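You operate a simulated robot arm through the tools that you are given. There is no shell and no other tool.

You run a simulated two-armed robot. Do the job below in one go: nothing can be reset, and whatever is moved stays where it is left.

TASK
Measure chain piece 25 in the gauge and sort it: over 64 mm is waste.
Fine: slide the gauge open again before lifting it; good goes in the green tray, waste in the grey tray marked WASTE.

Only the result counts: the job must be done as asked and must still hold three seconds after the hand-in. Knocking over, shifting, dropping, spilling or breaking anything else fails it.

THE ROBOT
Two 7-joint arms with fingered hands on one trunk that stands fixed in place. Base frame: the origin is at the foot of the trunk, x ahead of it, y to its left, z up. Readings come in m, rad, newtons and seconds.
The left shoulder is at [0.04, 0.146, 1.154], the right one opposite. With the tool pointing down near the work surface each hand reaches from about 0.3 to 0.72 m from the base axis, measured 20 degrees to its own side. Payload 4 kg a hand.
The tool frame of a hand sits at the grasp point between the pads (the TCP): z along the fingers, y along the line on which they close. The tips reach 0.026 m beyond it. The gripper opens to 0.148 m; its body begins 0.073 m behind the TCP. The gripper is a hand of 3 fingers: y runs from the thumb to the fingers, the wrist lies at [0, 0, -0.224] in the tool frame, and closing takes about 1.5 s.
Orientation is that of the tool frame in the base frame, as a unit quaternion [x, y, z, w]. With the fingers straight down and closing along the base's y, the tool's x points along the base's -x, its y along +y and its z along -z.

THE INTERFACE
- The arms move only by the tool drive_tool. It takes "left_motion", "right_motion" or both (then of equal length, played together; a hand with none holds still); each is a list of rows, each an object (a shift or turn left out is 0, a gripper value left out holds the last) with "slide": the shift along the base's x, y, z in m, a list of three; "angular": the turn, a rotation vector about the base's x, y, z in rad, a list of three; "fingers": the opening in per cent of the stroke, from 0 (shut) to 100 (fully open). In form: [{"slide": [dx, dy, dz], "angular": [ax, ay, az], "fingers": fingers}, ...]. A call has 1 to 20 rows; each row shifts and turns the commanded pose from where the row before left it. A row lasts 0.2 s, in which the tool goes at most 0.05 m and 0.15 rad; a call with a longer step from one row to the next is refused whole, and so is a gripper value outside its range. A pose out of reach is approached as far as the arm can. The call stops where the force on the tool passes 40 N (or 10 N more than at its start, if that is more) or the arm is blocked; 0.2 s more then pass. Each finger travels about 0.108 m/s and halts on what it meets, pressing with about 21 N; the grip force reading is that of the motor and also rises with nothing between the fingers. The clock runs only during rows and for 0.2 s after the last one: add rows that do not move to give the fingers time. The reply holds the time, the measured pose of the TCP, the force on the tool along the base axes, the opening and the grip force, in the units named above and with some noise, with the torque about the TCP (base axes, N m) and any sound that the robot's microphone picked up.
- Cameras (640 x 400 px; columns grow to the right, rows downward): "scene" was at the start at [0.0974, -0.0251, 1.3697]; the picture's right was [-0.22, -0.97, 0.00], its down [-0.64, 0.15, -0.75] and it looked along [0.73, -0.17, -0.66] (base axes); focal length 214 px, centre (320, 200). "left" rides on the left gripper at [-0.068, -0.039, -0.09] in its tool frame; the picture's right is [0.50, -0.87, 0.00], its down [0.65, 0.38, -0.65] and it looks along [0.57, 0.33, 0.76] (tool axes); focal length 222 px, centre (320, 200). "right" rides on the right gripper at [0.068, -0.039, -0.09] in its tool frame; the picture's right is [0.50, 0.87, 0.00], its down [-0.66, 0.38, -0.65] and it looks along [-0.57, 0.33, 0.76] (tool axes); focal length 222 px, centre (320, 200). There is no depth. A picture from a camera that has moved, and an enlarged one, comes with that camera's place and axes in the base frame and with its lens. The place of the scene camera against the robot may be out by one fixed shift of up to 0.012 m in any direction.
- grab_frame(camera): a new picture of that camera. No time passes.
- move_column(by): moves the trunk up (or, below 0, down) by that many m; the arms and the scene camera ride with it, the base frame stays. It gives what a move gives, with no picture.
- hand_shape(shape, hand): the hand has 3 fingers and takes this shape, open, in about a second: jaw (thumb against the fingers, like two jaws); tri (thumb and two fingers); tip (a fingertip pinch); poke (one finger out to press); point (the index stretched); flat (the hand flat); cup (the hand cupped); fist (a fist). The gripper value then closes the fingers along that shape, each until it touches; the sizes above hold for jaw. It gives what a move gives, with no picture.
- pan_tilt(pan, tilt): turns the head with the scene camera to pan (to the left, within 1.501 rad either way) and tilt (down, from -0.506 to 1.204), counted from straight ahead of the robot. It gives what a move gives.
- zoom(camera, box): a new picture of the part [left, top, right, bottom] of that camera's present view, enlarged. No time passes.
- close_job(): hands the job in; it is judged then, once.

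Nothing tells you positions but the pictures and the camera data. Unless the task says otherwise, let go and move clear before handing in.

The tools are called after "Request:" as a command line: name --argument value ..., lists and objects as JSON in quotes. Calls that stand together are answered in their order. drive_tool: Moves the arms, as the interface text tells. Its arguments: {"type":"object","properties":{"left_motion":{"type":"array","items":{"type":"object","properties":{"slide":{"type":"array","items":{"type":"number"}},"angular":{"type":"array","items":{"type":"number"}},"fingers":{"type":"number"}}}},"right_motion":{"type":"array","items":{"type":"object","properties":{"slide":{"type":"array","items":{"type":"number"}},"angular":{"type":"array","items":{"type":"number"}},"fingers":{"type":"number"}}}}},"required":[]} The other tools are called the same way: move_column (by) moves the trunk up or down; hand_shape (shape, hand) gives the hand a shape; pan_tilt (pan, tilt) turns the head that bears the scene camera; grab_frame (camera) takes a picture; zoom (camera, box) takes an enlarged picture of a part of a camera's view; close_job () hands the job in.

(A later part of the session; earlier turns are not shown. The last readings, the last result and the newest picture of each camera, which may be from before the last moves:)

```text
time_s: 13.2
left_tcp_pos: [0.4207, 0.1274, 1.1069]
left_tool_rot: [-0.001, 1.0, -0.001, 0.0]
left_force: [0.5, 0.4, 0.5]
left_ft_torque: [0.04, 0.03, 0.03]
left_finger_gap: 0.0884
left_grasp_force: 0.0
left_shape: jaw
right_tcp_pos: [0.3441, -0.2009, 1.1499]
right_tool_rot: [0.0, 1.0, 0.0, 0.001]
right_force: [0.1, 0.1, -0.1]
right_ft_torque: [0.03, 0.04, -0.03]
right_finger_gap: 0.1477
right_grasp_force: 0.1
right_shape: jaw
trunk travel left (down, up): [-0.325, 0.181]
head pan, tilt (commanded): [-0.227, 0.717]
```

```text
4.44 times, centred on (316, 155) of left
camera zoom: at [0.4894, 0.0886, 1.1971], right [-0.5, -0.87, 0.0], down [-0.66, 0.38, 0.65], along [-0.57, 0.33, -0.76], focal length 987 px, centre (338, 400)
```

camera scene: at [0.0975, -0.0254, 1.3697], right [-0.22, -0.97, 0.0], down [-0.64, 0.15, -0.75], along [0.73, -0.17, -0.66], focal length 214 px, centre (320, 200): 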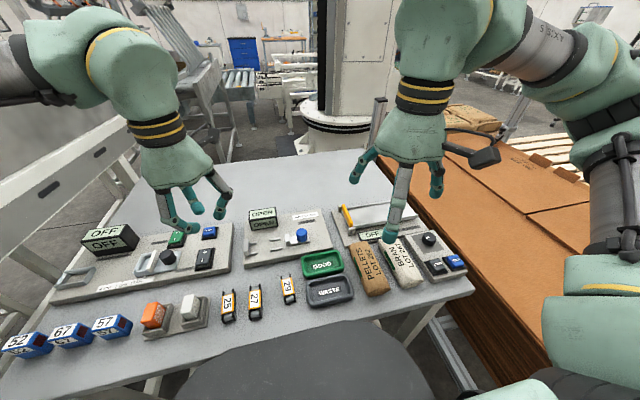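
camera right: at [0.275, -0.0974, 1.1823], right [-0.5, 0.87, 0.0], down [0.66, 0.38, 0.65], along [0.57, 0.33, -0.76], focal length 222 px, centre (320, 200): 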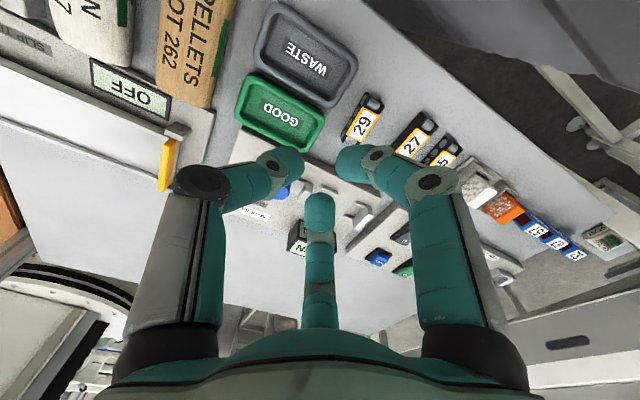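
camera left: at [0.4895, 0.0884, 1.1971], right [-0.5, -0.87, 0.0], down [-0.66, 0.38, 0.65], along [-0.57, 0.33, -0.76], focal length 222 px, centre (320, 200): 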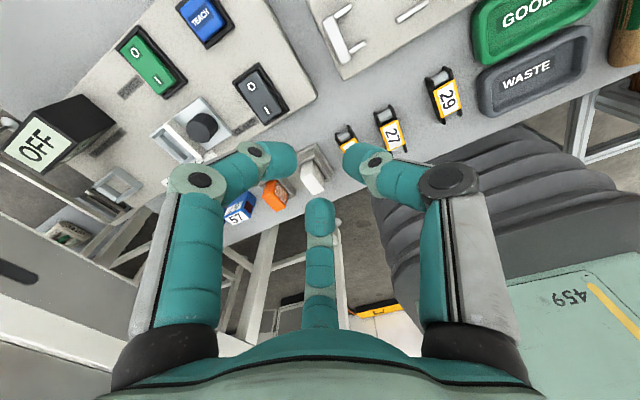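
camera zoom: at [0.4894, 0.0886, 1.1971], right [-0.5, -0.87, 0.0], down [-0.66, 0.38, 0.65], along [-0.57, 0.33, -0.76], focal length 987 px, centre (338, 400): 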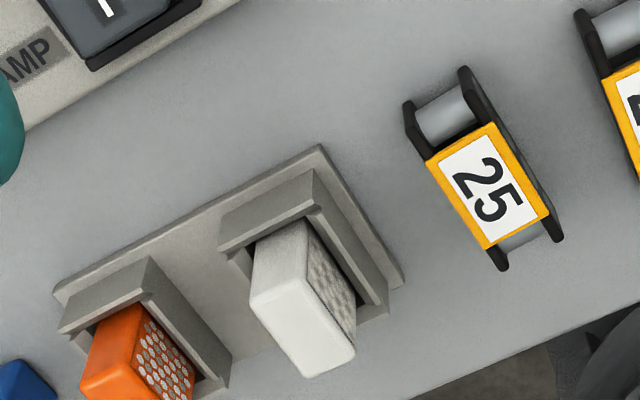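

The white block reaches z≈0.9525 and its near face is at y≈0.179, so the left finger's knuckle would hit it if I gripped piece 25 where it lies. I'll first nudge piece 25 about 40 mm in +x into open table space, pushing its near end with the closed fingertips. I start by yawing the left hand -90°, which puts the thumb toward -x and the two fingers toward +x.

Request:
drive_tool --left_motion '[{"angular": [0, 0, -0.1428], "fingers": 0}, {"angular": [0, 0, -0.1428]}, {"angular": [0, 0, -0.1428]}, {"angular": [0, 0, -0.1428]}, {"angular": [0, 0, -0.1428]}, {"angular": [0, 0, -0.1428]}, {"angular": [0, 0, -0.1428]}, {"angular": [0, 0, -0.1428]}, {"angular": [0, 0, -0.1428]}, {"angular": [0, 0, -0.1428]}, {"angular": [0, 0, -0.1428]}, {}]'

Request:
grab_frame --camera "left"

Request:
grab_frame --camera "scene"

```text
time_s: 15.8
left_tcp_pos: [0.4232, 0.1262, 1.1082]
left_tool_rot: [0.707, 0.707, 0.0, 0.0]
left_force: [-0.3, -0.8, 0.7]
left_ft_torque: [0.03, -0.02, 0.0]
left_finger_gap: 0.0
left_grasp_force: 20.7
left_shape: jaw
right_tcp_pos: [0.3427, -0.1997, 1.1503]
right_tool_rot: [0.0, 1.0, 0.0, 0.001]
right_force: [-0.1, -0.5, -0.6]
right_ft_torque: [0.05, -0.02, -0.01]
right_finger_gap: 0.1482
right_grasp_force: 0.0
right_shape: jaw
trunk travel left (down, up): [-0.325, 0.181]
head pan, tilt (commanded): [-0.227, 0.717]
```

```text
taken
camera left: at [0.3848, 0.0595, 1.1991], right [-0.87, 0.5, 0.0], down [0.38, 0.66, 0.65], along [0.33, 0.57, -0.76], focal length 222 px, centre (320, 200)
```

left: 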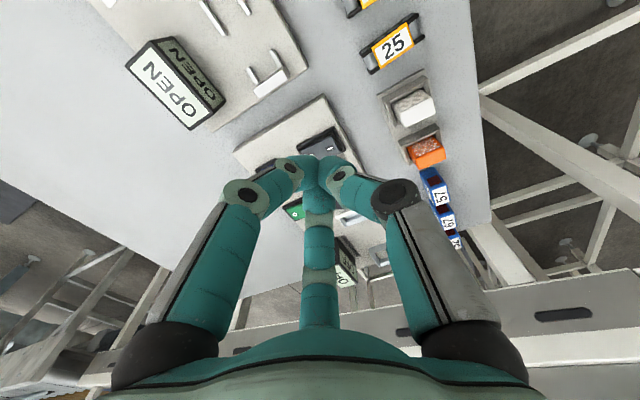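

```text
taken
camera scene: at [0.0974, -0.0251, 1.3697], right [-0.22, -0.97, 0.0], down [-0.64, 0.15, -0.75], along [0.73, -0.17, -0.66], focal length 214 px, centre (320, 200)
```

scene: 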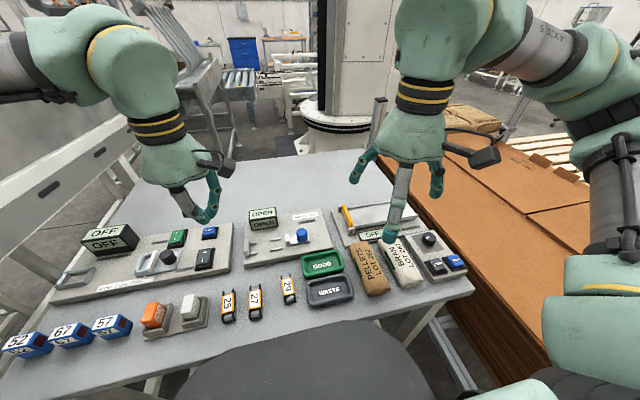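

The yaw worked, and the left camera now looks almost straight down at piece 25. A zoom here should give me its exact pose.

Request:
zoom --camera "left" --box '[350, 0, 446, 100]'

Request:
zoom --camera "left" --box '[280, 120, 360, 220]'

```text
4.00 times, centred on (398, 50) of left
camera zoom: at [0.3848, 0.0595, 1.1991], right [-0.87, 0.5, 0.0], down [0.38, 0.66, 0.65], along [0.33, 0.57, -0.76], focal length 888 px, centre (8, 800)
```

zoom: 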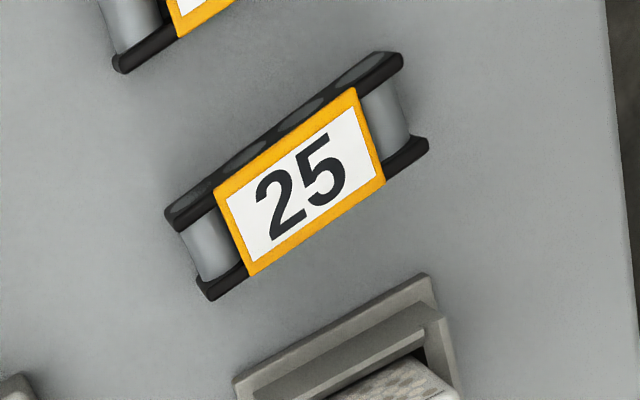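

```text
4.00 times, centred on (320, 170) of left
camera zoom: at [0.3848, 0.0595, 1.1991], right [-0.87, 0.5, 0.0], down [0.38, 0.66, 0.65], along [0.33, 0.57, -0.76], focal length 888 px, centre (320, 320)
```

zoom: 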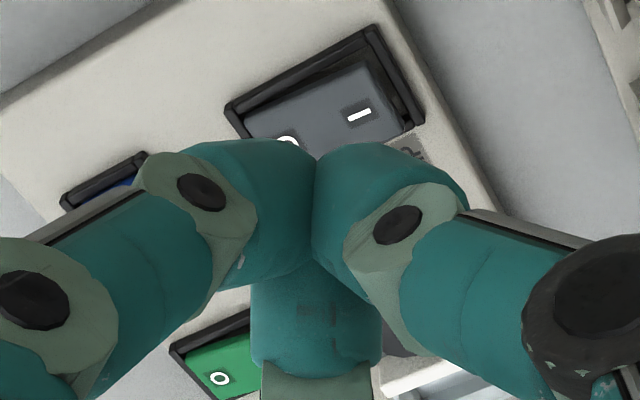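

Piece 25's label is centred at about (0.3335, 0.124), its axis is turned 3.5°, and its near end is at x≈0.302. I'll move the closed fingers to behind that end, staying high for now.

Request:
drive_tool --left_motion '[{"slide": [-0.04, 0.0, 0.0]}, {"slide": [-0.04, 0.0, 0.0]}, {"slide": [-0.04, -0.001, 0.0]}, {"slide": [-0.031, -0.001, -0.02]}, {"slide": [0, 0, -0.03]}, {}, {}]'

Request:
grab_frame --camera "left"

Request:
zoom --camera "scene" --box '[160, 220, 320, 330]'

```text
time_s: 17.4
left_tcp_pos: [0.2711, 0.1278, 1.0558]
left_tool_rot: [0.707, 0.708, 0.0, 0.0]
left_force: [0.0, 0.8, -0.6]
left_ft_torque: [0.05, 0.02, 0.03]
left_finger_gap: 0.0
left_grasp_force: 20.8
left_shape: jaw
right_tcp_pos: [0.3429, -0.2, 1.1482]
right_tool_rot: [-0.001, 1.0, 0.0, 0.0]
right_force: [-0.3, 0.2, -0.1]
right_ft_torque: [0.03, 0.0, 0.01]
right_finger_gap: 0.1477
right_grasp_force: 0.2
right_shape: jaw
trunk travel left (down, up): [-0.325, 0.181]
head pan, tilt (commanded): [-0.227, 0.717]
```

```text
taken
camera left: at [0.233, 0.0605, 1.1456], right [-0.87, 0.5, 0.0], down [0.38, 0.66, 0.65], along [0.33, 0.57, -0.76], focal length 222 px, centre (320, 200)
```

left: 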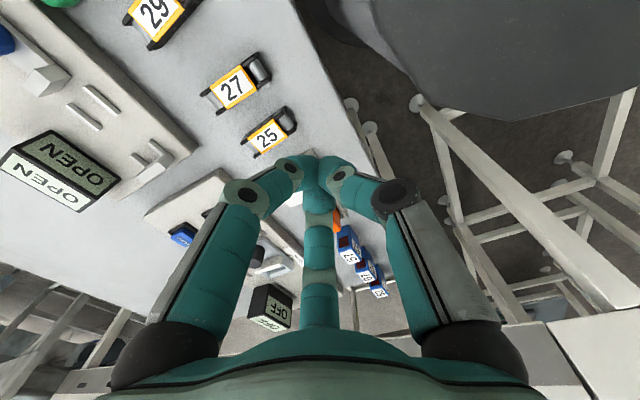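

```text
3.64 times, centred on (240, 275) of scene
camera zoom: at [0.0973, -0.0252, 1.3698], right [-0.22, -0.97, 0.0], down [-0.64, 0.15, -0.75], along [0.73, -0.17, -0.66], focal length 780 px, centre (611, -73)
```

zoom: 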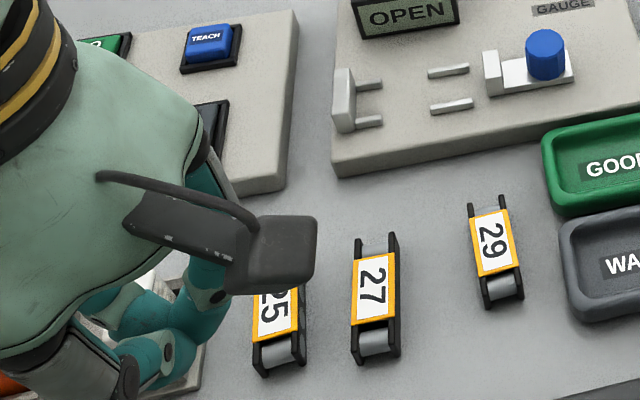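

The hand is behind piece 25 and a few millimetres too far left. I'll correct y and descend part of the way, then recheck the alignment.

Request:
drive_tool --left_motion '[{"slide": [0, -0.005, -0.03]}, {"slide": [0, 0, -0.03]}, {"slide": [0, 0, -0.03]}, {}, {}]'

Request:
zoom --camera "left" --box '[200, 40, 400, 220]'

Request:
grab_frame --camera "scene"

```text
time_s: 18.6
left_tcp_pos: [0.2866, 0.1145, 0.9699]
left_tool_rot: [0.706, 0.708, -0.001, -0.002]
left_force: [-0.5, -1.0, 0.3]
left_ft_torque: [-0.01, 0.0, -0.03]
left_finger_gap: 0.0
left_grasp_force: 21.0
left_shape: jaw
left hand out of reach, approached as far as the arm can: row 2, 3
right_tcp_pos: [0.3436, -0.199, 1.149]
right_tool_rot: [0.0, 1.0, 0.0, 0.0]
right_force: [-0.3, 0.6, -0.5]
right_ft_torque: [-0.02, -0.01, 0.0]
right_finger_gap: 0.1477
right_grasp_force: 0.0
right_shape: jaw
trunk travel left (down, up): [-0.325, 0.181]
head pan, tilt (commanded): [-0.227, 0.717]
```

```text
2.22 times, centred on (300, 130) of left
camera zoom: at [0.2482, 0.0472, 1.0604], right [-0.87, 0.5, 0.0], down [0.38, 0.65, 0.65], along [0.32, 0.57, -0.76], focal length 494 px, centre (364, 356)
```

zoom: 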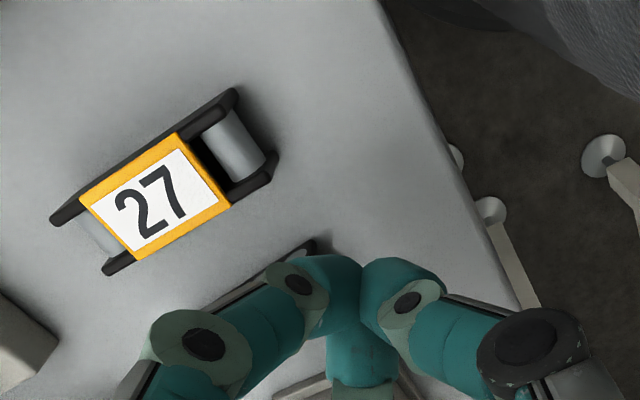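

```text
taken
camera scene: at [0.0974, -0.0251, 1.3697], right [-0.22, -0.97, 0.0], down [-0.64, 0.15, -0.75], along [0.73, -0.17, -0.66], focal length 214 px, centre (320, 200)
```

scene: 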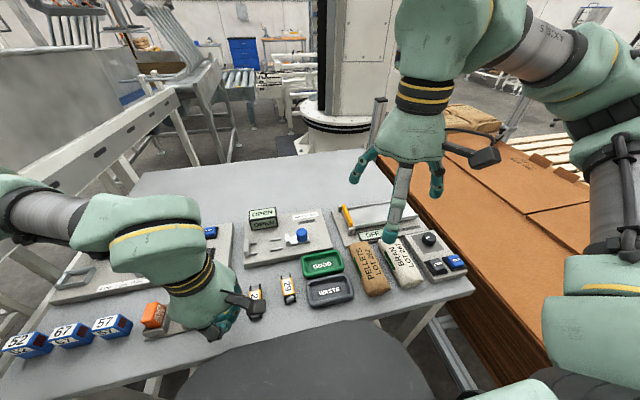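

The arm can't fold in far enough for that spot at this trunk height. The fingers are still clear above the pieces. Raising the trunk by 0.15 m lengthens the shoulder-to-wrist distance, so I'll lift the hand and then raise the trunk.

Request:
drive_tool --left_motion '[{"slide": [0, 0, 0.03]}, {"slide": [0, 0, 0.03]}, {}]'

Request:
move_column --by 0.15

Request:
grab_frame --camera "scene"

```text
time_s: 19.4
left_tcp_pos: [0.2866, 0.116, 1.0304]
left_tool_rot: [0.706, 0.708, -0.001, 0.0]
left_force: [1.2, -0.3, -0.1]
left_ft_torque: [0.01, -0.04, -0.03]
left_finger_gap: 0.0
left_grasp_force: 21.5
left_shape: jaw
right_tcp_pos: [0.343, -0.201, 1.1492]
right_tool_rot: [0.0, 1.0, 0.0, -0.002]
right_force: [0.8, 0.9, -0.4]
right_ft_torque: [0.01, -0.02, 0.0]
right_finger_gap: 0.1479
right_grasp_force: 0.1
right_shape: jaw
trunk travel left (down, up): [-0.325, 0.181]
head pan, tilt (commanded): [-0.227, 0.717]
```

```text
time_s: 21.1
left_tcp_pos: [0.2868, 0.1157, 1.1804]
left_tool_rot: [0.706, 0.708, 0.0, 0.0]
left_force: [-0.5, -0.6, -0.4]
left_ft_torque: [0.01, -0.02, 0.02]
left_finger_gap: 0.0
left_grasp_force: 21.1
left_shape: jaw
right_tcp_pos: [0.3418, -0.2005, 1.3008]
right_tool_rot: [0.0, 1.0, 0.0, 0.0]
right_force: [0.4, -0.4, 0.3]
right_ft_torque: [-0.01, 0.04, -0.03]
right_finger_gap: 0.1479
right_grasp_force: 0.1
right_shape: jaw
trunk travel left (down, up): [-0.475, 0.031]
head pan, tilt (commanded): [-0.227, 0.717]
```

```text
taken
camera scene: at [0.0974, -0.0251, 1.521], right [-0.22, -0.97, 0.0], down [-0.64, 0.15, -0.75], along [0.73, -0.17, -0.66], focal length 214 px, centre (320, 200)
```

scene: 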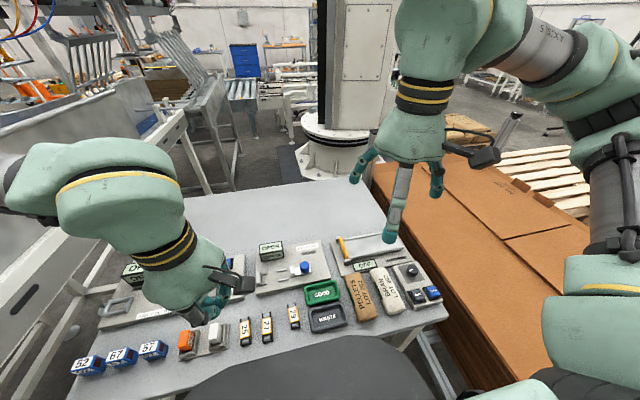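

The trunk is up, and I'm re-aiming behind the near end of the piece before descending in stages.

Request:
drive_tool --left_motion '[{"slide": [-0.0145, 0.007, -0.02]}, {"slide": [0, 0, -0.04]}, {"slide": [0, 0, -0.04]}, {"slide": [0, 0, -0.04]}, {"slide": [0, 0, -0.04]}, {"slide": [0, 0, -0.02]}, {}, {}]'

Request:
zoom --camera "left" --box '[200, 40, 400, 220]'

Request:
zoom --camera "scene" --box '[170, 270, 330, 370]'

```text
time_s: 22.9
left_tcp_pos: [0.2902, 0.1171, 0.9839]
left_tool_rot: [0.706, 0.708, 0.0, 0.001]
left_force: [-0.4, 0.1, -0.2]
left_ft_torque: [-0.01, -0.02, 0.0]
left_finger_gap: 0.0
left_grasp_force: 21.6
left_shape: jaw
left hand out of reach, approached as far as the arm can: row 1, 2
right_tcp_pos: [0.3441, -0.2003, 1.3]
right_tool_rot: [0.0, 1.0, -0.001, 0.0]
right_force: [0.4, -0.1, 0.3]
right_ft_torque: [-0.02, 0.02, 0.0]
right_finger_gap: 0.148
right_grasp_force: 0.1
right_shape: jaw
trunk travel left (down, up): [-0.475, 0.031]
head pan, tilt (commanded): [-0.227, 0.717]
```

```text
2.22 times, centred on (300, 130) of left
camera zoom: at [0.2512, 0.0496, 1.0737], right [-0.87, 0.5, 0.0], down [0.38, 0.66, 0.65], along [0.33, 0.57, -0.76], focal length 494 px, centre (364, 356)
```

zoom: 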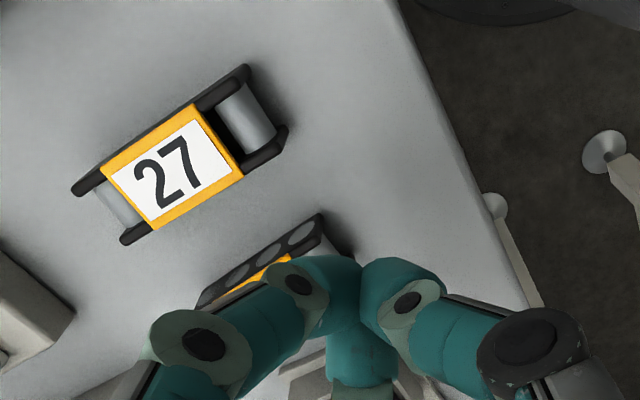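

```text
4.00 times, centred on (250, 320) of scene
camera zoom: at [0.0976, -0.0252, 1.5208], right [-0.22, -0.97, 0.0], down [-0.64, 0.15, -0.75], along [0.73, -0.17, -0.66], focal length 858 px, centre (600, -280)
```

zoom: 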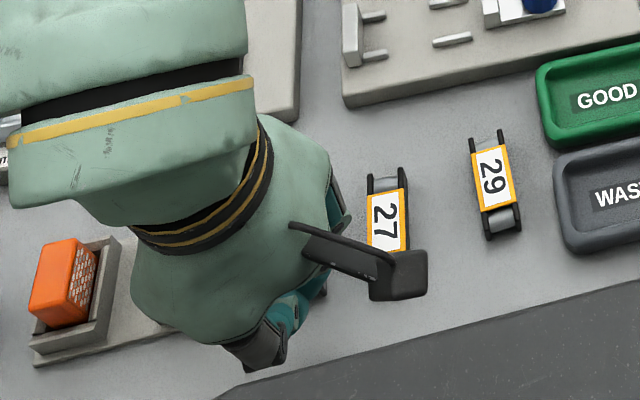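

Only the high part of that path was out of reach, and lower down the arm has room. I'll shift to the start point at this height.

Request:
drive_tool --left_motion '[{"slide": [-0.009, 0.003, 0]}, {"slide": [-0.009, 0.003, 0]}, {}, {}]'

Request:
zoom --camera "left" --box '[200, 40, 400, 220]'

```text
time_s: 23.9
left_tcp_pos: [0.2731, 0.1229, 0.9839]
left_tool_rot: [0.706, 0.708, 0.0, -0.001]
left_force: [0.7, 0.0, 0.5]
left_ft_torque: [0.0, 0.01, -0.02]
left_finger_gap: 0.0001
left_grasp_force: 20.9
left_shape: jaw
right_tcp_pos: [0.343, -0.2008, 1.2997]
right_tool_rot: [0.0, 1.0, 0.0, 0.0]
right_force: [-1.7, -0.5, 0.5]
right_ft_torque: [0.01, 0.03, 0.01]
right_finger_gap: 0.148
right_grasp_force: 0.1
right_shape: jaw
trunk travel left (down, up): [-0.475, 0.031]
head pan, tilt (commanded): [-0.227, 0.717]
```

```text
2.22 times, centred on (300, 130) of left
camera zoom: at [0.2348, 0.0551, 1.0735], right [-0.87, 0.5, 0.0], down [0.38, 0.66, 0.65], along [0.33, 0.57, -0.76], focal length 494 px, centre (364, 356)
```

zoom: 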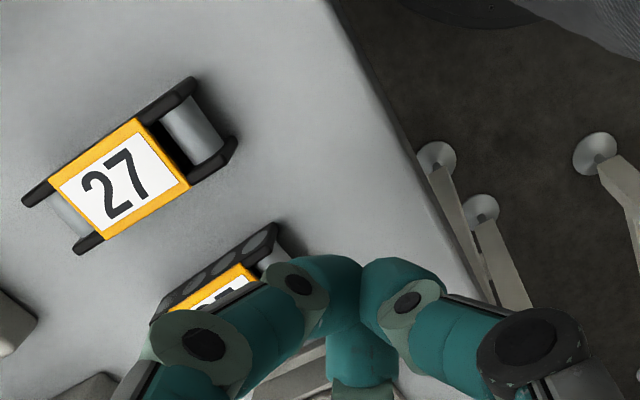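

The fingers sit about 7 mm behind the end of the piece. I'm lowering to push height now.

Request:
drive_tool --left_motion '[{"slide": [0, 0, -0.02]}, {"slide": [0, 0, -0.015]}, {"slide": [0, 0, -0.015]}, {}, {}]'

Request:
zoom --camera "left" --box '[200, 40, 400, 220]'

Request:
zoom --camera "scene" --box '[170, 270, 330, 370]'

```text
time_s: 25.1
left_tcp_pos: [0.272, 0.1243, 0.9322]
left_tool_rot: [0.706, 0.708, -0.001, 0.0]
left_force: [0.0, 0.9, -0.9]
left_ft_torque: [0.0, 0.03, -0.01]
left_finger_gap: 0.0001
left_grasp_force: 21.2
left_shape: jaw
right_tcp_pos: [0.3445, -0.1994, 1.3012]
right_tool_rot: [0.0, 1.0, 0.0, 0.001]
right_force: [0.0, 1.0, 0.4]
right_ft_torque: [0.02, 0.03, -0.01]
right_finger_gap: 0.1479
right_grasp_force: 0.1
right_shape: jaw
trunk travel left (down, up): [-0.475, 0.031]
head pan, tilt (commanded): [-0.227, 0.717]
```

```text
2.22 times, centred on (300, 130) of left
camera zoom: at [0.235, 0.057, 1.0229], right [-0.87, 0.5, 0.0], down [0.38, 0.66, 0.65], along [0.33, 0.57, -0.76], focal length 494 px, centre (364, 356)
```

zoom: 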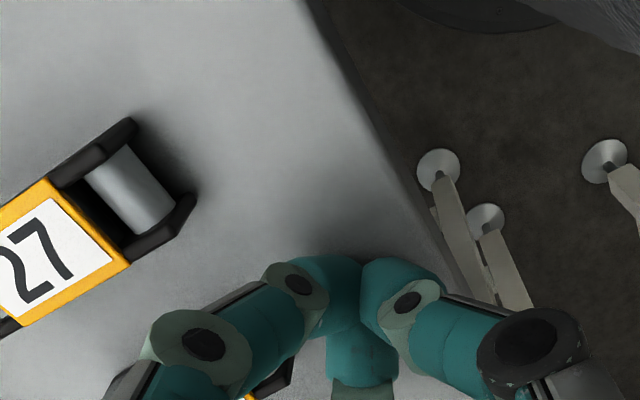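

```text
4.00 times, centred on (250, 320) of scene
camera zoom: at [0.0974, -0.0252, 1.5208], right [-0.22, -0.97, 0.0], down [-0.64, 0.15, -0.75], along [0.73, -0.17, -0.66], focal length 858 px, centre (600, -280)
```

zoom: 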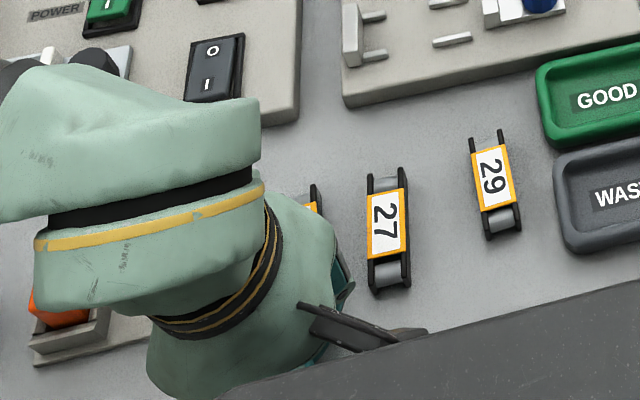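

The hand is at push height and clear of everything. I'll push gently in +x in small steps and watch the piece.

Request:
drive_tool --left_motion '[{"slide": [0.006, -0.001, 0]}, {"slide": [0.006, 0, 0]}, {"slide": [0.006, 0, 0]}, {"slide": [0.006, 0, 0]}, {}]'

Request:
zoom --camera "left" --box '[170, 90, 370, 240]'

Request:
zoom --camera "scene" --box '[170, 270, 330, 370]'

```text
time_s: 26.4
left_tcp_pos: [0.2956, 0.1221, 0.9339]
left_tool_rot: [0.707, 0.708, 0.0, 0.0]
left_force: [-1.3, -0.9, 0.8]
left_ft_torque: [0.02, -0.01, 0.03]
left_finger_gap: 0.0
left_grasp_force: 20.6
left_shape: jaw
right_tcp_pos: [0.3429, -0.1992, 1.2998]
right_tool_rot: [-0.001, 1.0, 0.0, 0.001]
right_force: [-0.4, 0.4, 0.5]
right_ft_torque: [-0.02, 0.01, 0.0]
right_finger_gap: 0.1479
right_grasp_force: 0.1
right_shape: jaw
trunk travel left (down, up): [-0.475, 0.031]
head pan, tilt (commanded): [-0.227, 0.717]
```

```text
2.67 times, centred on (270, 165) of left
camera zoom: at [0.2573, 0.0551, 1.0248], right [-0.87, 0.5, 0.0], down [0.38, 0.66, 0.65], along [0.33, 0.57, -0.76], focal length 592 px, centre (453, 293)
```

zoom: 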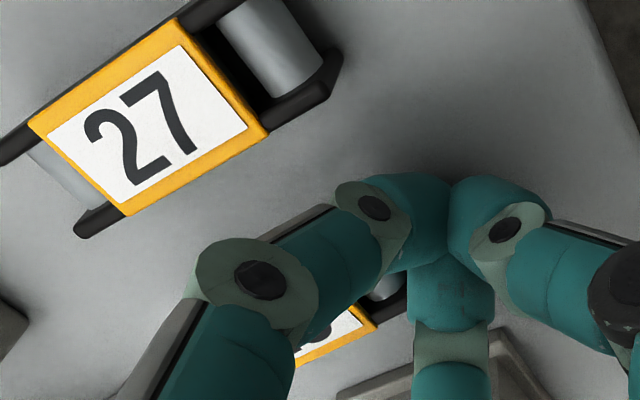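

```text
4.00 times, centred on (250, 320) of scene
camera zoom: at [0.0973, -0.0251, 1.5208], right [-0.22, -0.97, 0.0], down [-0.64, 0.15, -0.75], along [0.73, -0.17, -0.66], focal length 858 px, centre (600, -280)
```

zoom: 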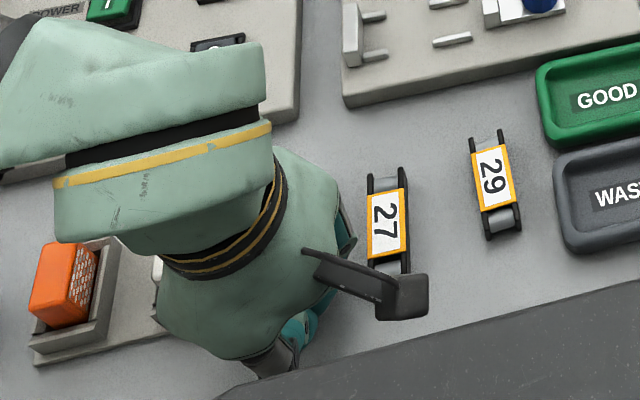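

The piece has moved about 11 mm so far, and 27 hasn't been touched. I'll push another 17 mm.

Request:
drive_tool --left_motion '[{"slide": [0.006, 0, 0]}, {"slide": [0.006, 0, 0]}, {"slide": [0.005, 0, 0]}, {}]'

Request:
zoom --camera "left" --box '[170, 90, 370, 240]'

```text
time_s: 27.4
left_tcp_pos: [0.3113, 0.121, 0.9357]
left_tool_rot: [0.707, 0.708, 0.0, 0.0]
left_force: [-0.1, -0.8, 0.4]
left_ft_torque: [0.02, 0.03, 0.0]
left_finger_gap: 0.0
left_grasp_force: 20.7
left_shape: jaw
right_tcp_pos: [0.3431, -0.1998, 1.3]
right_tool_rot: [0.0, 1.0, 0.0, 0.0]
right_force: [0.0, 0.0, 1.0]
right_ft_torque: [-0.01, -0.01, 0.0]
right_finger_gap: 0.1477
right_grasp_force: 0.0
right_shape: jaw
trunk travel left (down, up): [-0.475, 0.031]
head pan, tilt (commanded): [-0.227, 0.717]
```

```text
2.67 times, centred on (270, 165) of left
camera zoom: at [0.2737, 0.0546, 1.025], right [-0.87, 0.5, 0.0], down [0.38, 0.66, 0.65], along [0.33, 0.57, -0.76], focal length 592 px, centre (453, 293)
```

zoom: 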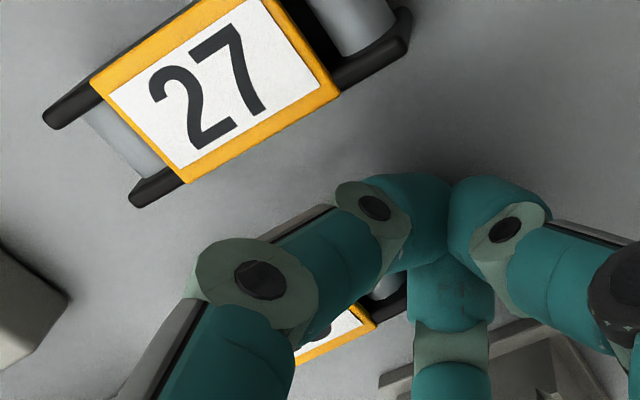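

The piece moved along with the hand, and its centre should now be near x≈0.361. I'll back off, lift up and check its new pose.

Request:
drive_tool --left_motion '[{"slide": [-0.012, 0, 0]}, {"slide": [0, 0, 0.03]}, {"slide": [0, 0, 0.03]}, {"slide": [0.03, 0.0, 0.03]}, {"slide": [0.03, 0, 0.03]}, {"slide": [0.03, 0, 0.03]}, {}]'

Request:
grab_frame --camera "left"

Request:
zoom --camera "scene" --box '[170, 290, 330, 370]'

```text
time_s: 28.9
left_tcp_pos: [0.3899, 0.1245, 1.0859]
left_tool_rot: [0.707, 0.707, 0.0, 0.0]
left_force: [1.2, 0.3, 0.4]
left_ft_torque: [-0.03, 0.0, -0.04]
left_finger_gap: 0.0
left_grasp_force: 20.7
left_shape: jaw
right_tcp_pos: [0.3433, -0.1995, 1.3003]
right_tool_rot: [-0.001, 1.0, -0.001, 0.0]
right_force: [-1.0, 0.7, 0.3]
right_ft_torque: [0.0, -0.02, 0.06]
right_finger_gap: 0.1478
right_grasp_force: 0.0
right_shape: jaw
trunk travel left (down, up): [-0.475, 0.031]
head pan, tilt (commanded): [-0.227, 0.717]
```

```text
taken
camera left: at [0.3517, 0.0564, 1.176], right [-0.87, 0.5, 0.0], down [0.38, 0.66, 0.65], along [0.33, 0.57, -0.76], focal length 222 px, centre (320, 200)
```

left: 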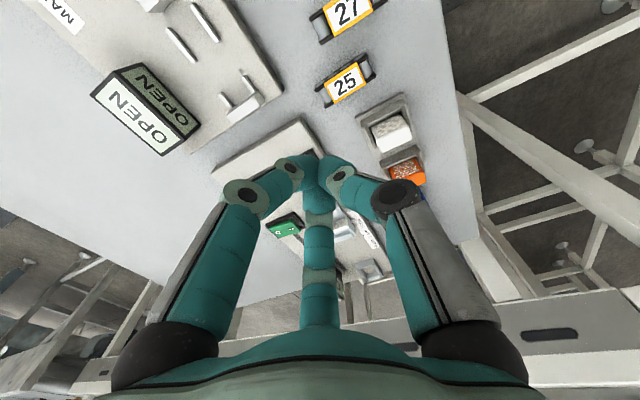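

```text
4.00 times, centred on (250, 330) of scene
camera zoom: at [0.0975, -0.025, 1.5208], right [-0.22, -0.97, 0.0], down [-0.64, 0.15, -0.75], along [0.73, -0.17, -0.66], focal length 858 px, centre (600, -320)
```

zoom: 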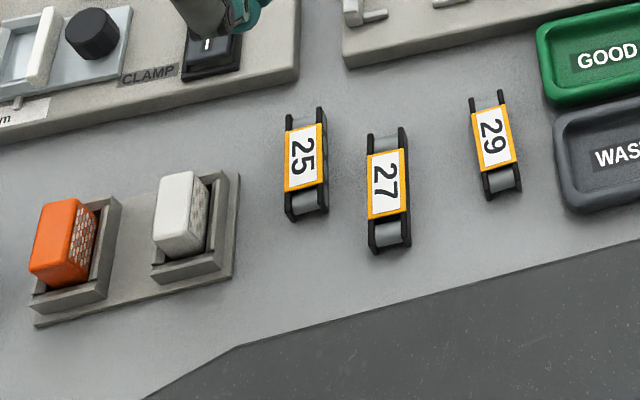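

Piece 25 is now in open space with nothing else disturbed. I'll zoom in for its new pose.

Request:
zoom --camera "left" --box '[300, 40, 400, 130]'

Request:
zoom --camera "scene" --box '[232, 312, 282, 350]'

```text
4.44 times, centred on (350, 85) of left
camera zoom: at [0.3517, 0.0564, 1.176], right [-0.87, 0.5, 0.0], down [0.38, 0.66, 0.65], along [0.33, 0.57, -0.76], focal length 987 px, centre (187, 711)
```

zoom: 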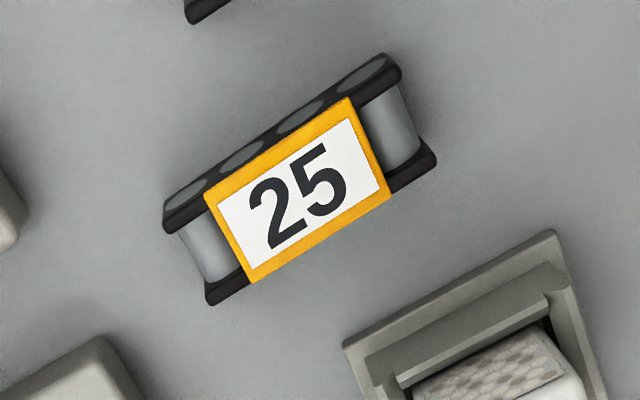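

```text
10.53 times, centred on (257, 331) of scene
camera zoom: at [0.0975, -0.025, 1.5208], right [-0.22, -0.97, 0.0], down [-0.64, 0.15, -0.75], along [0.73, -0.17, -0.66], focal length 2258 px, centre (983, -1179)
```

zoom: 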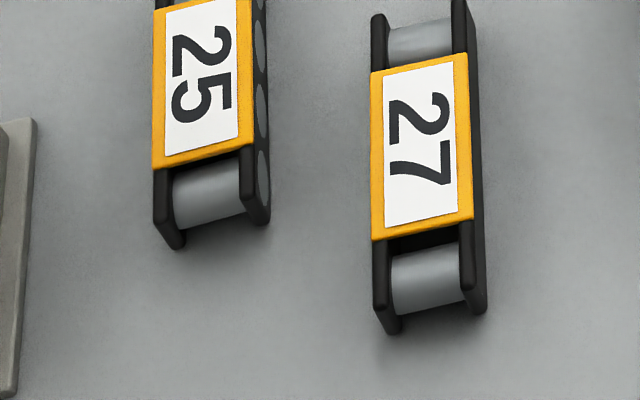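

Piece 25 is centred at about (0.3597, 0.1225), turned 2.3°. I'll open to a modest gap, tilt the hand 15° so the thumb rides higher and will later clear the gauge slider, match the yaw, and hover above the piece.

Request:
drive_tool --left_motion '[{"angular": [0, 0.131, 0], "fingers": 26}, {"angular": [0, 0.131, 0]}, {"angular": [0, 0, 0.04], "slide": [-0.022, -0.001, -0.02]}, {"slide": [-0.022, -0.0015, -0.03]}, {"slide": [0, 0, -0.03]}, {}, {}, {}]'

Request:
grab_frame --camera "left"

Request:
zoom --camera "scene" --box '[170, 270, 330, 370]'

```text
time_s: 30.8
left_tcp_pos: [0.3473, 0.1197, 1.0048]
left_tool_rot: [0.686, 0.716, -0.095, -0.091]
left_force: [0.6, 0.3, -0.6]
left_ft_torque: [0.0, 0.0, -0.02]
left_finger_gap: 0.0379
left_grasp_force: 0.1
left_shape: jaw
right_tcp_pos: [0.3429, -0.1994, 1.2998]
right_tool_rot: [-0.001, 1.0, 0.0, -0.001]
right_force: [0.2, 0.9, 0.1]
right_ft_torque: [-0.01, -0.02, 0.02]
right_finger_gap: 0.1479
right_grasp_force: 0.0
right_shape: jaw
trunk travel left (down, up): [-0.475, 0.031]
head pan, tilt (commanded): [-0.227, 0.717]
```

```text
taken
camera left: at [0.3366, 0.0513, 1.1009], right [-0.86, 0.47, 0.23], down [0.51, 0.68, 0.53], along [0.1, 0.57, -0.82], focal length 222 px, centre (320, 200)
```

left: 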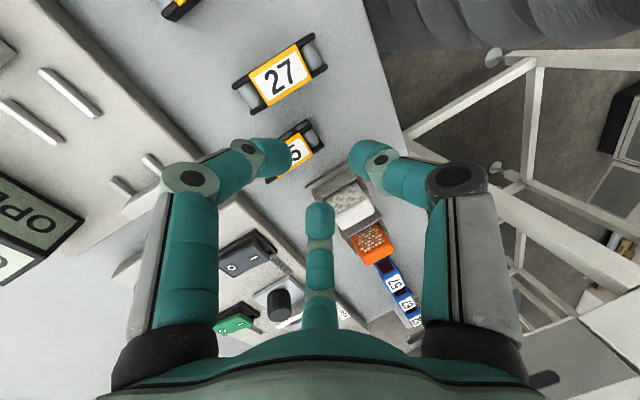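

```text
4.00 times, centred on (250, 320) of scene
camera zoom: at [0.0979, -0.0252, 1.5208], right [-0.22, -0.97, 0.0], down [-0.64, 0.15, -0.75], along [0.73, -0.17, -0.66], focal length 858 px, centre (600, -280)
```

zoom: 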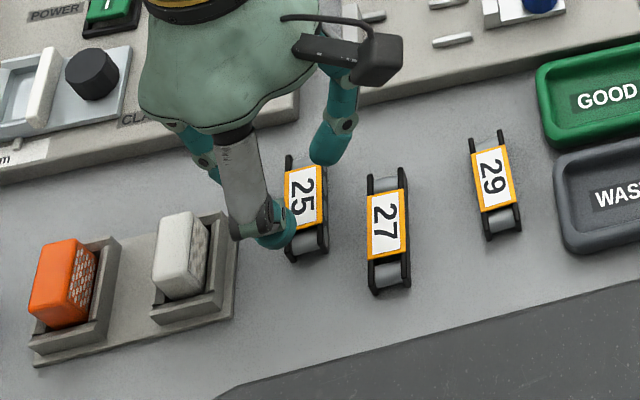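

The hand is hovering with the right tilt. I'll check piece 25 from this pose before going down.

Request:
zoom --camera "left" --box '[220, 100, 380, 220]'

Request:
zoom --camera "scene" --box '[215, 285, 285, 345]'

```text
3.33 times, centred on (300, 160) of left
camera zoom: at [0.3366, 0.0513, 1.1009], right [-0.86, 0.47, 0.23], down [0.51, 0.68, 0.53], along [0.1, 0.57, -0.82], focal length 740 px, centre (387, 333)
```

zoom: 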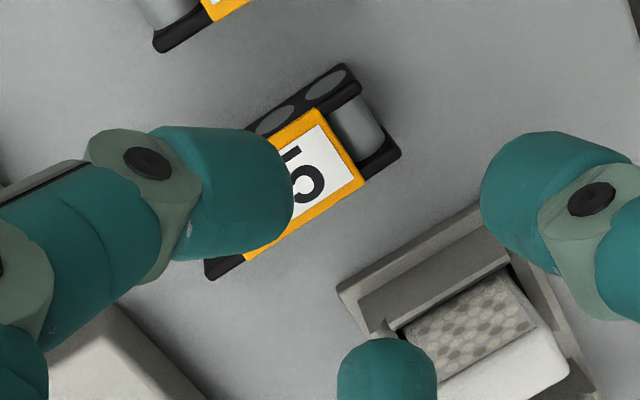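

```text
6.67 times, centred on (250, 315) of scene
camera zoom: at [0.0979, -0.0252, 1.5208], right [-0.22, -0.97, 0.0], down [-0.64, 0.15, -0.75], along [0.73, -0.17, -0.66], focal length 1430 px, centre (787, -567)
```

zoom: 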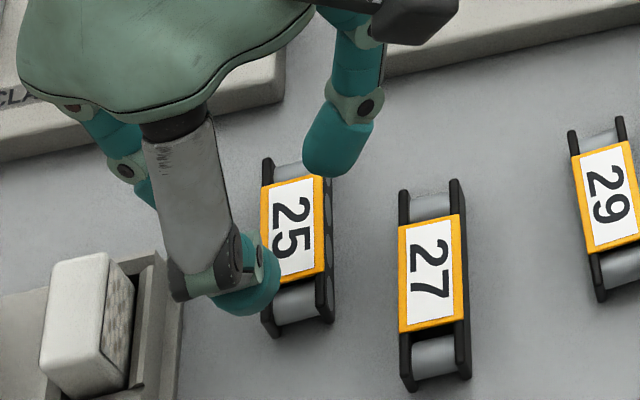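

The piece's position checks out. I'll apply the small x/y correction and descend partway.

Request:
drive_tool --left_motion '[{"slide": [-0.002, 0.0023, -0.015]}, {"slide": [0, 0, -0.015]}, {"slide": [0, 0, -0.01]}, {}, {}]'

Request:
zoom --camera "left" --box '[220, 100, 380, 220]'

Request:
zoom --camera "scene" --box '[215, 285, 285, 345]'

```text
time_s: 31.9
left_tcp_pos: [0.3455, 0.1218, 0.9652]
left_tool_rot: [0.686, 0.716, -0.095, -0.09]
left_force: [0.7, 0.0, 0.1]
left_ft_torque: [0.0, -0.01, 0.0]
left_finger_gap: 0.0383
left_grasp_force: 0.1
left_shape: jaw
right_tcp_pos: [0.3436, -0.2003, 1.2997]
right_tool_rot: [0.0, 1.0, 0.001, 0.0]
right_force: [1.0, -0.6, 0.2]
right_ft_torque: [-0.02, -0.01, 0.0]
right_finger_gap: 0.1482
right_grasp_force: 0.1
right_shape: jaw
trunk travel left (down, up): [-0.475, 0.031]
head pan, tilt (commanded): [-0.227, 0.717]
```

```text
3.33 times, centred on (300, 160) of left
camera zoom: at [0.3342, 0.0542, 1.0619], right [-0.86, 0.47, 0.22], down [0.51, 0.68, 0.53], along [0.1, 0.57, -0.82], focal length 740 px, centre (387, 333)
```

zoom: 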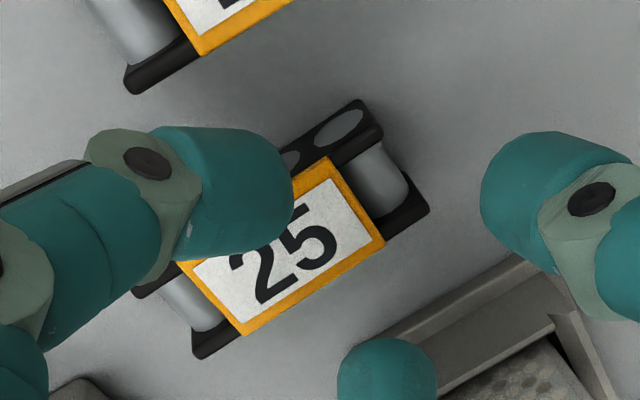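

```text
6.67 times, centred on (250, 315) of scene
camera zoom: at [0.0975, -0.0252, 1.5208], right [-0.22, -0.97, 0.0], down [-0.64, 0.15, -0.75], along [0.73, -0.17, -0.66], focal length 1430 px, centre (787, -567)
```

zoom: 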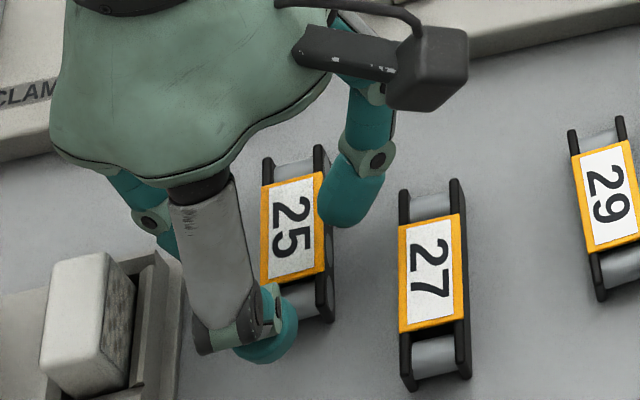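

Both side fingers line up just outside the piece. I'll lower to grip height in small steps.

Request:
drive_tool --left_motion '[{"slide": [0, 0, -0.01]}, {"slide": [0, 0, -0.008]}, {"slide": [0, 0, -0.006]}, {}, {}]'

Request:
zoom --camera "left" --box '[220, 100, 380, 240]'

Request:
zoom --camera "scene" --box '[215, 285, 285, 345]'

```text
time_s: 33.1
left_tcp_pos: [0.3454, 0.1227, 0.9409]
left_tool_rot: [0.686, 0.716, -0.095, -0.091]
left_force: [0.3, 0.0, -0.4]
left_ft_torque: [-0.04, 0.01, 0.03]
left_finger_gap: 0.0382
left_grasp_force: 0.0
left_shape: jaw
right_tcp_pos: [0.3432, -0.1994, 1.3012]
right_tool_rot: [0.0, 1.0, 0.0, 0.0]
right_force: [0.2, 0.0, 1.1]
right_ft_torque: [-0.02, -0.01, 0.01]
right_finger_gap: 0.1481
right_grasp_force: 0.1
right_shape: jaw
trunk travel left (down, up): [-0.475, 0.031]
head pan, tilt (commanded): [-0.227, 0.717]
```

```text
2.86 times, centred on (300, 170) of left
camera zoom: at [0.3342, 0.0549, 1.0374], right [-0.86, 0.47, 0.23], down [0.51, 0.68, 0.53], along [0.1, 0.57, -0.82], focal length 635 px, centre (377, 286)
```

zoom: 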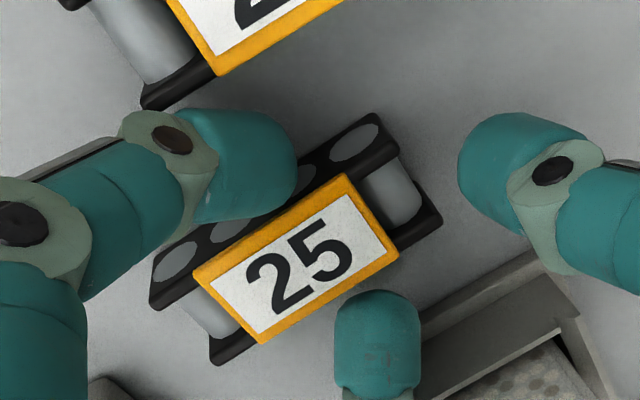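

```text
6.67 times, centred on (250, 315) of scene
camera zoom: at [0.0974, -0.0252, 1.5208], right [-0.22, -0.97, 0.0], down [-0.64, 0.15, -0.75], along [0.73, -0.17, -0.66], focal length 1430 px, centre (787, -567)
```

zoom: 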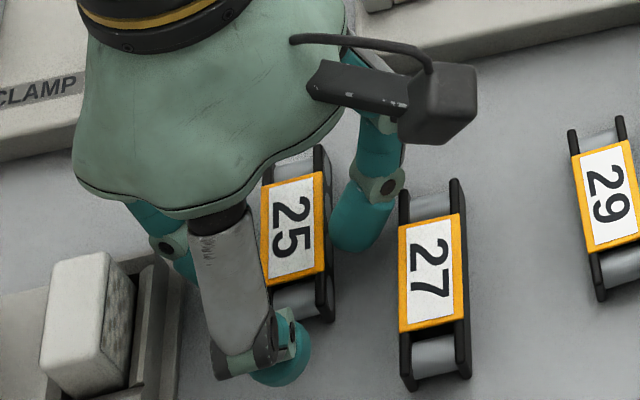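

The piece sits squarely between the two side fingers, with clearance to 27 and the block. I'll lower the last 7 mm and close gently.

Request:
drive_tool --left_motion '[{"slide": [0, 0, -0.004]}, {"slide": [0, 0, -0.003]}, {}, {}]'

Request:
zoom --camera "left" --box '[220, 100, 380, 240]'

```text
time_s: 34.1
left_tcp_pos: [0.3442, 0.1225, 0.9341]
left_tool_rot: [0.686, 0.716, -0.094, -0.09]
left_force: [-0.3, 0.3, 0.3]
left_ft_torque: [0.0, -0.02, 0.02]
left_finger_gap: 0.038
left_grasp_force: 0.0
left_shape: jaw
right_tcp_pos: [0.3435, -0.2001, 1.3002]
right_tool_rot: [0.0, 1.0, 0.0, 0.0]
right_force: [-0.3, 0.1, 0.1]
right_ft_torque: [0.01, 0.0, 0.02]
right_finger_gap: 0.148
right_grasp_force: 0.0
right_shape: jaw
trunk travel left (down, up): [-0.475, 0.031]
head pan, tilt (commanded): [-0.227, 0.717]
```

```text
2.86 times, centred on (300, 170) of left
camera zoom: at [0.3328, 0.0549, 1.0311], right [-0.86, 0.47, 0.22], down [0.51, 0.68, 0.53], along [0.1, 0.57, -0.82], focal length 635 px, centre (377, 286)
```

zoom: 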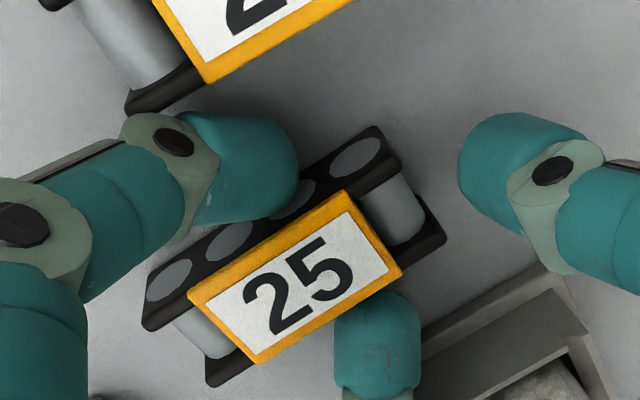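

Everything is lined up, so I'll close slowly and watch the gap and grip readings.

Request:
drive_tool --left_motion '[{"fingers": 23}, {}, {"fingers": 21}, {}, {"fingers": 19}, {}, {}, {}]'

Request:
zoom --camera "left" --box '[220, 100, 380, 240]'

Request:
zoom --camera "scene" --box '[215, 285, 285, 345]'

```text
time_s: 36.0
left_tcp_pos: [0.3433, 0.1233, 0.9341]
left_tool_rot: [0.686, 0.716, -0.093, -0.09]
left_force: [-0.7, 0.2, -0.5]
left_ft_torque: [-0.04, 0.01, 0.03]
left_finger_gap: 0.0286
left_grasp_force: 0.0
left_shape: jaw
right_tcp_pos: [0.3438, -0.2003, 1.3013]
right_tool_rot: [0.0, 1.0, 0.0, 0.0]
right_force: [0.4, -0.1, 0.6]
right_ft_torque: [0.02, -0.01, 0.0]
right_finger_gap: 0.1477
right_grasp_force: 0.0
right_shape: jaw
trunk travel left (down, up): [-0.475, 0.031]
head pan, tilt (commanded): [-0.227, 0.717]
```

```text
2.86 times, centred on (300, 170) of left
camera zoom: at [0.3329, 0.0548, 1.0311], right [-0.86, 0.47, 0.22], down [0.51, 0.68, 0.53], along [0.1, 0.57, -0.82], focal length 635 px, centre (377, 286)
```

zoom: 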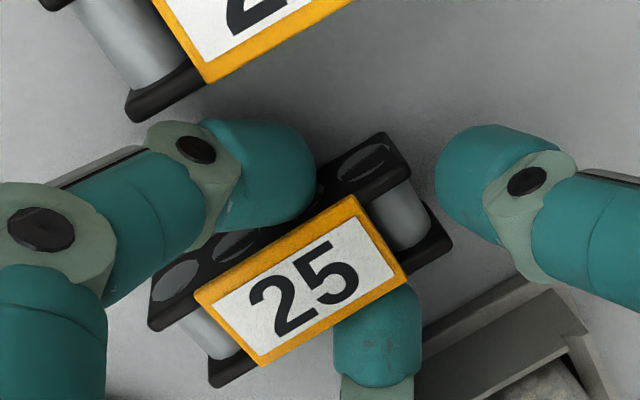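

```text
6.67 times, centred on (250, 315) of scene
camera zoom: at [0.0975, -0.0252, 1.5208], right [-0.22, -0.97, 0.0], down [-0.64, 0.15, -0.75], along [0.73, -0.17, -0.66], focal length 1430 px, centre (787, -567)
```

zoom: 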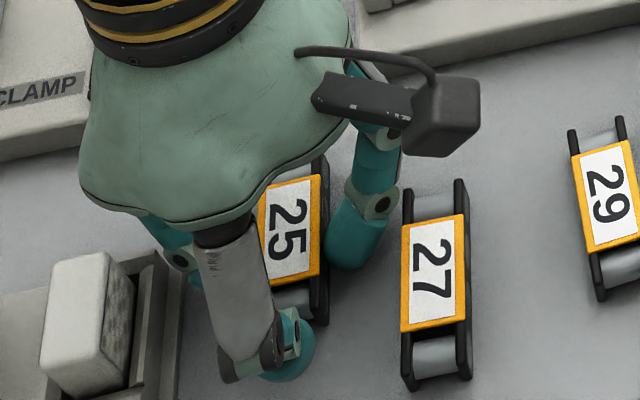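

The gap reads 28.6 mm with no grip force yet, but 27 looks as if it may have shifted slightly. I'll repeat the same scene zoom as before to compare before closing any further.

Request:
zoom --camera "scene" --box '[232, 312, 282, 350]'

Request:
zoom --camera "left" --box '[220, 40, 320, 140]'

```text
10.53 times, centred on (257, 331) of scene
camera zoom: at [0.0975, -0.0252, 1.5208], right [-0.22, -0.97, 0.0], down [-0.64, 0.15, -0.75], along [0.73, -0.17, -0.66], focal length 2258 px, centre (983, -1179)
```

zoom: 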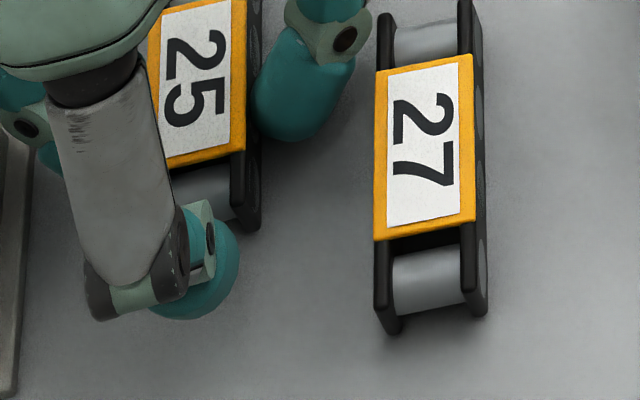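

```text
4.00 times, centred on (270, 90) of left
camera zoom: at [0.3329, 0.0548, 1.0311], right [-0.86, 0.47, 0.22], down [0.51, 0.68, 0.53], along [0.1, 0.57, -0.82], focal length 888 px, centre (520, 640)
```

zoom: 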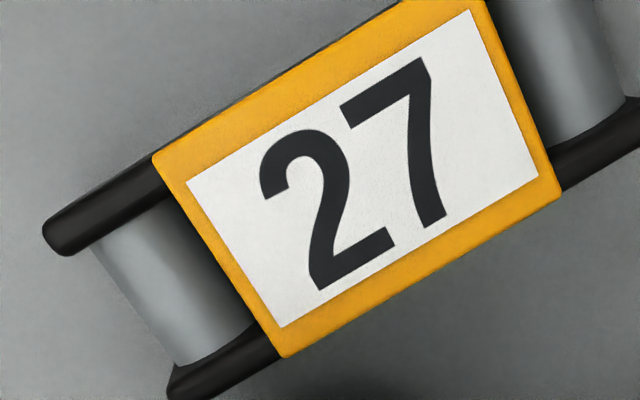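

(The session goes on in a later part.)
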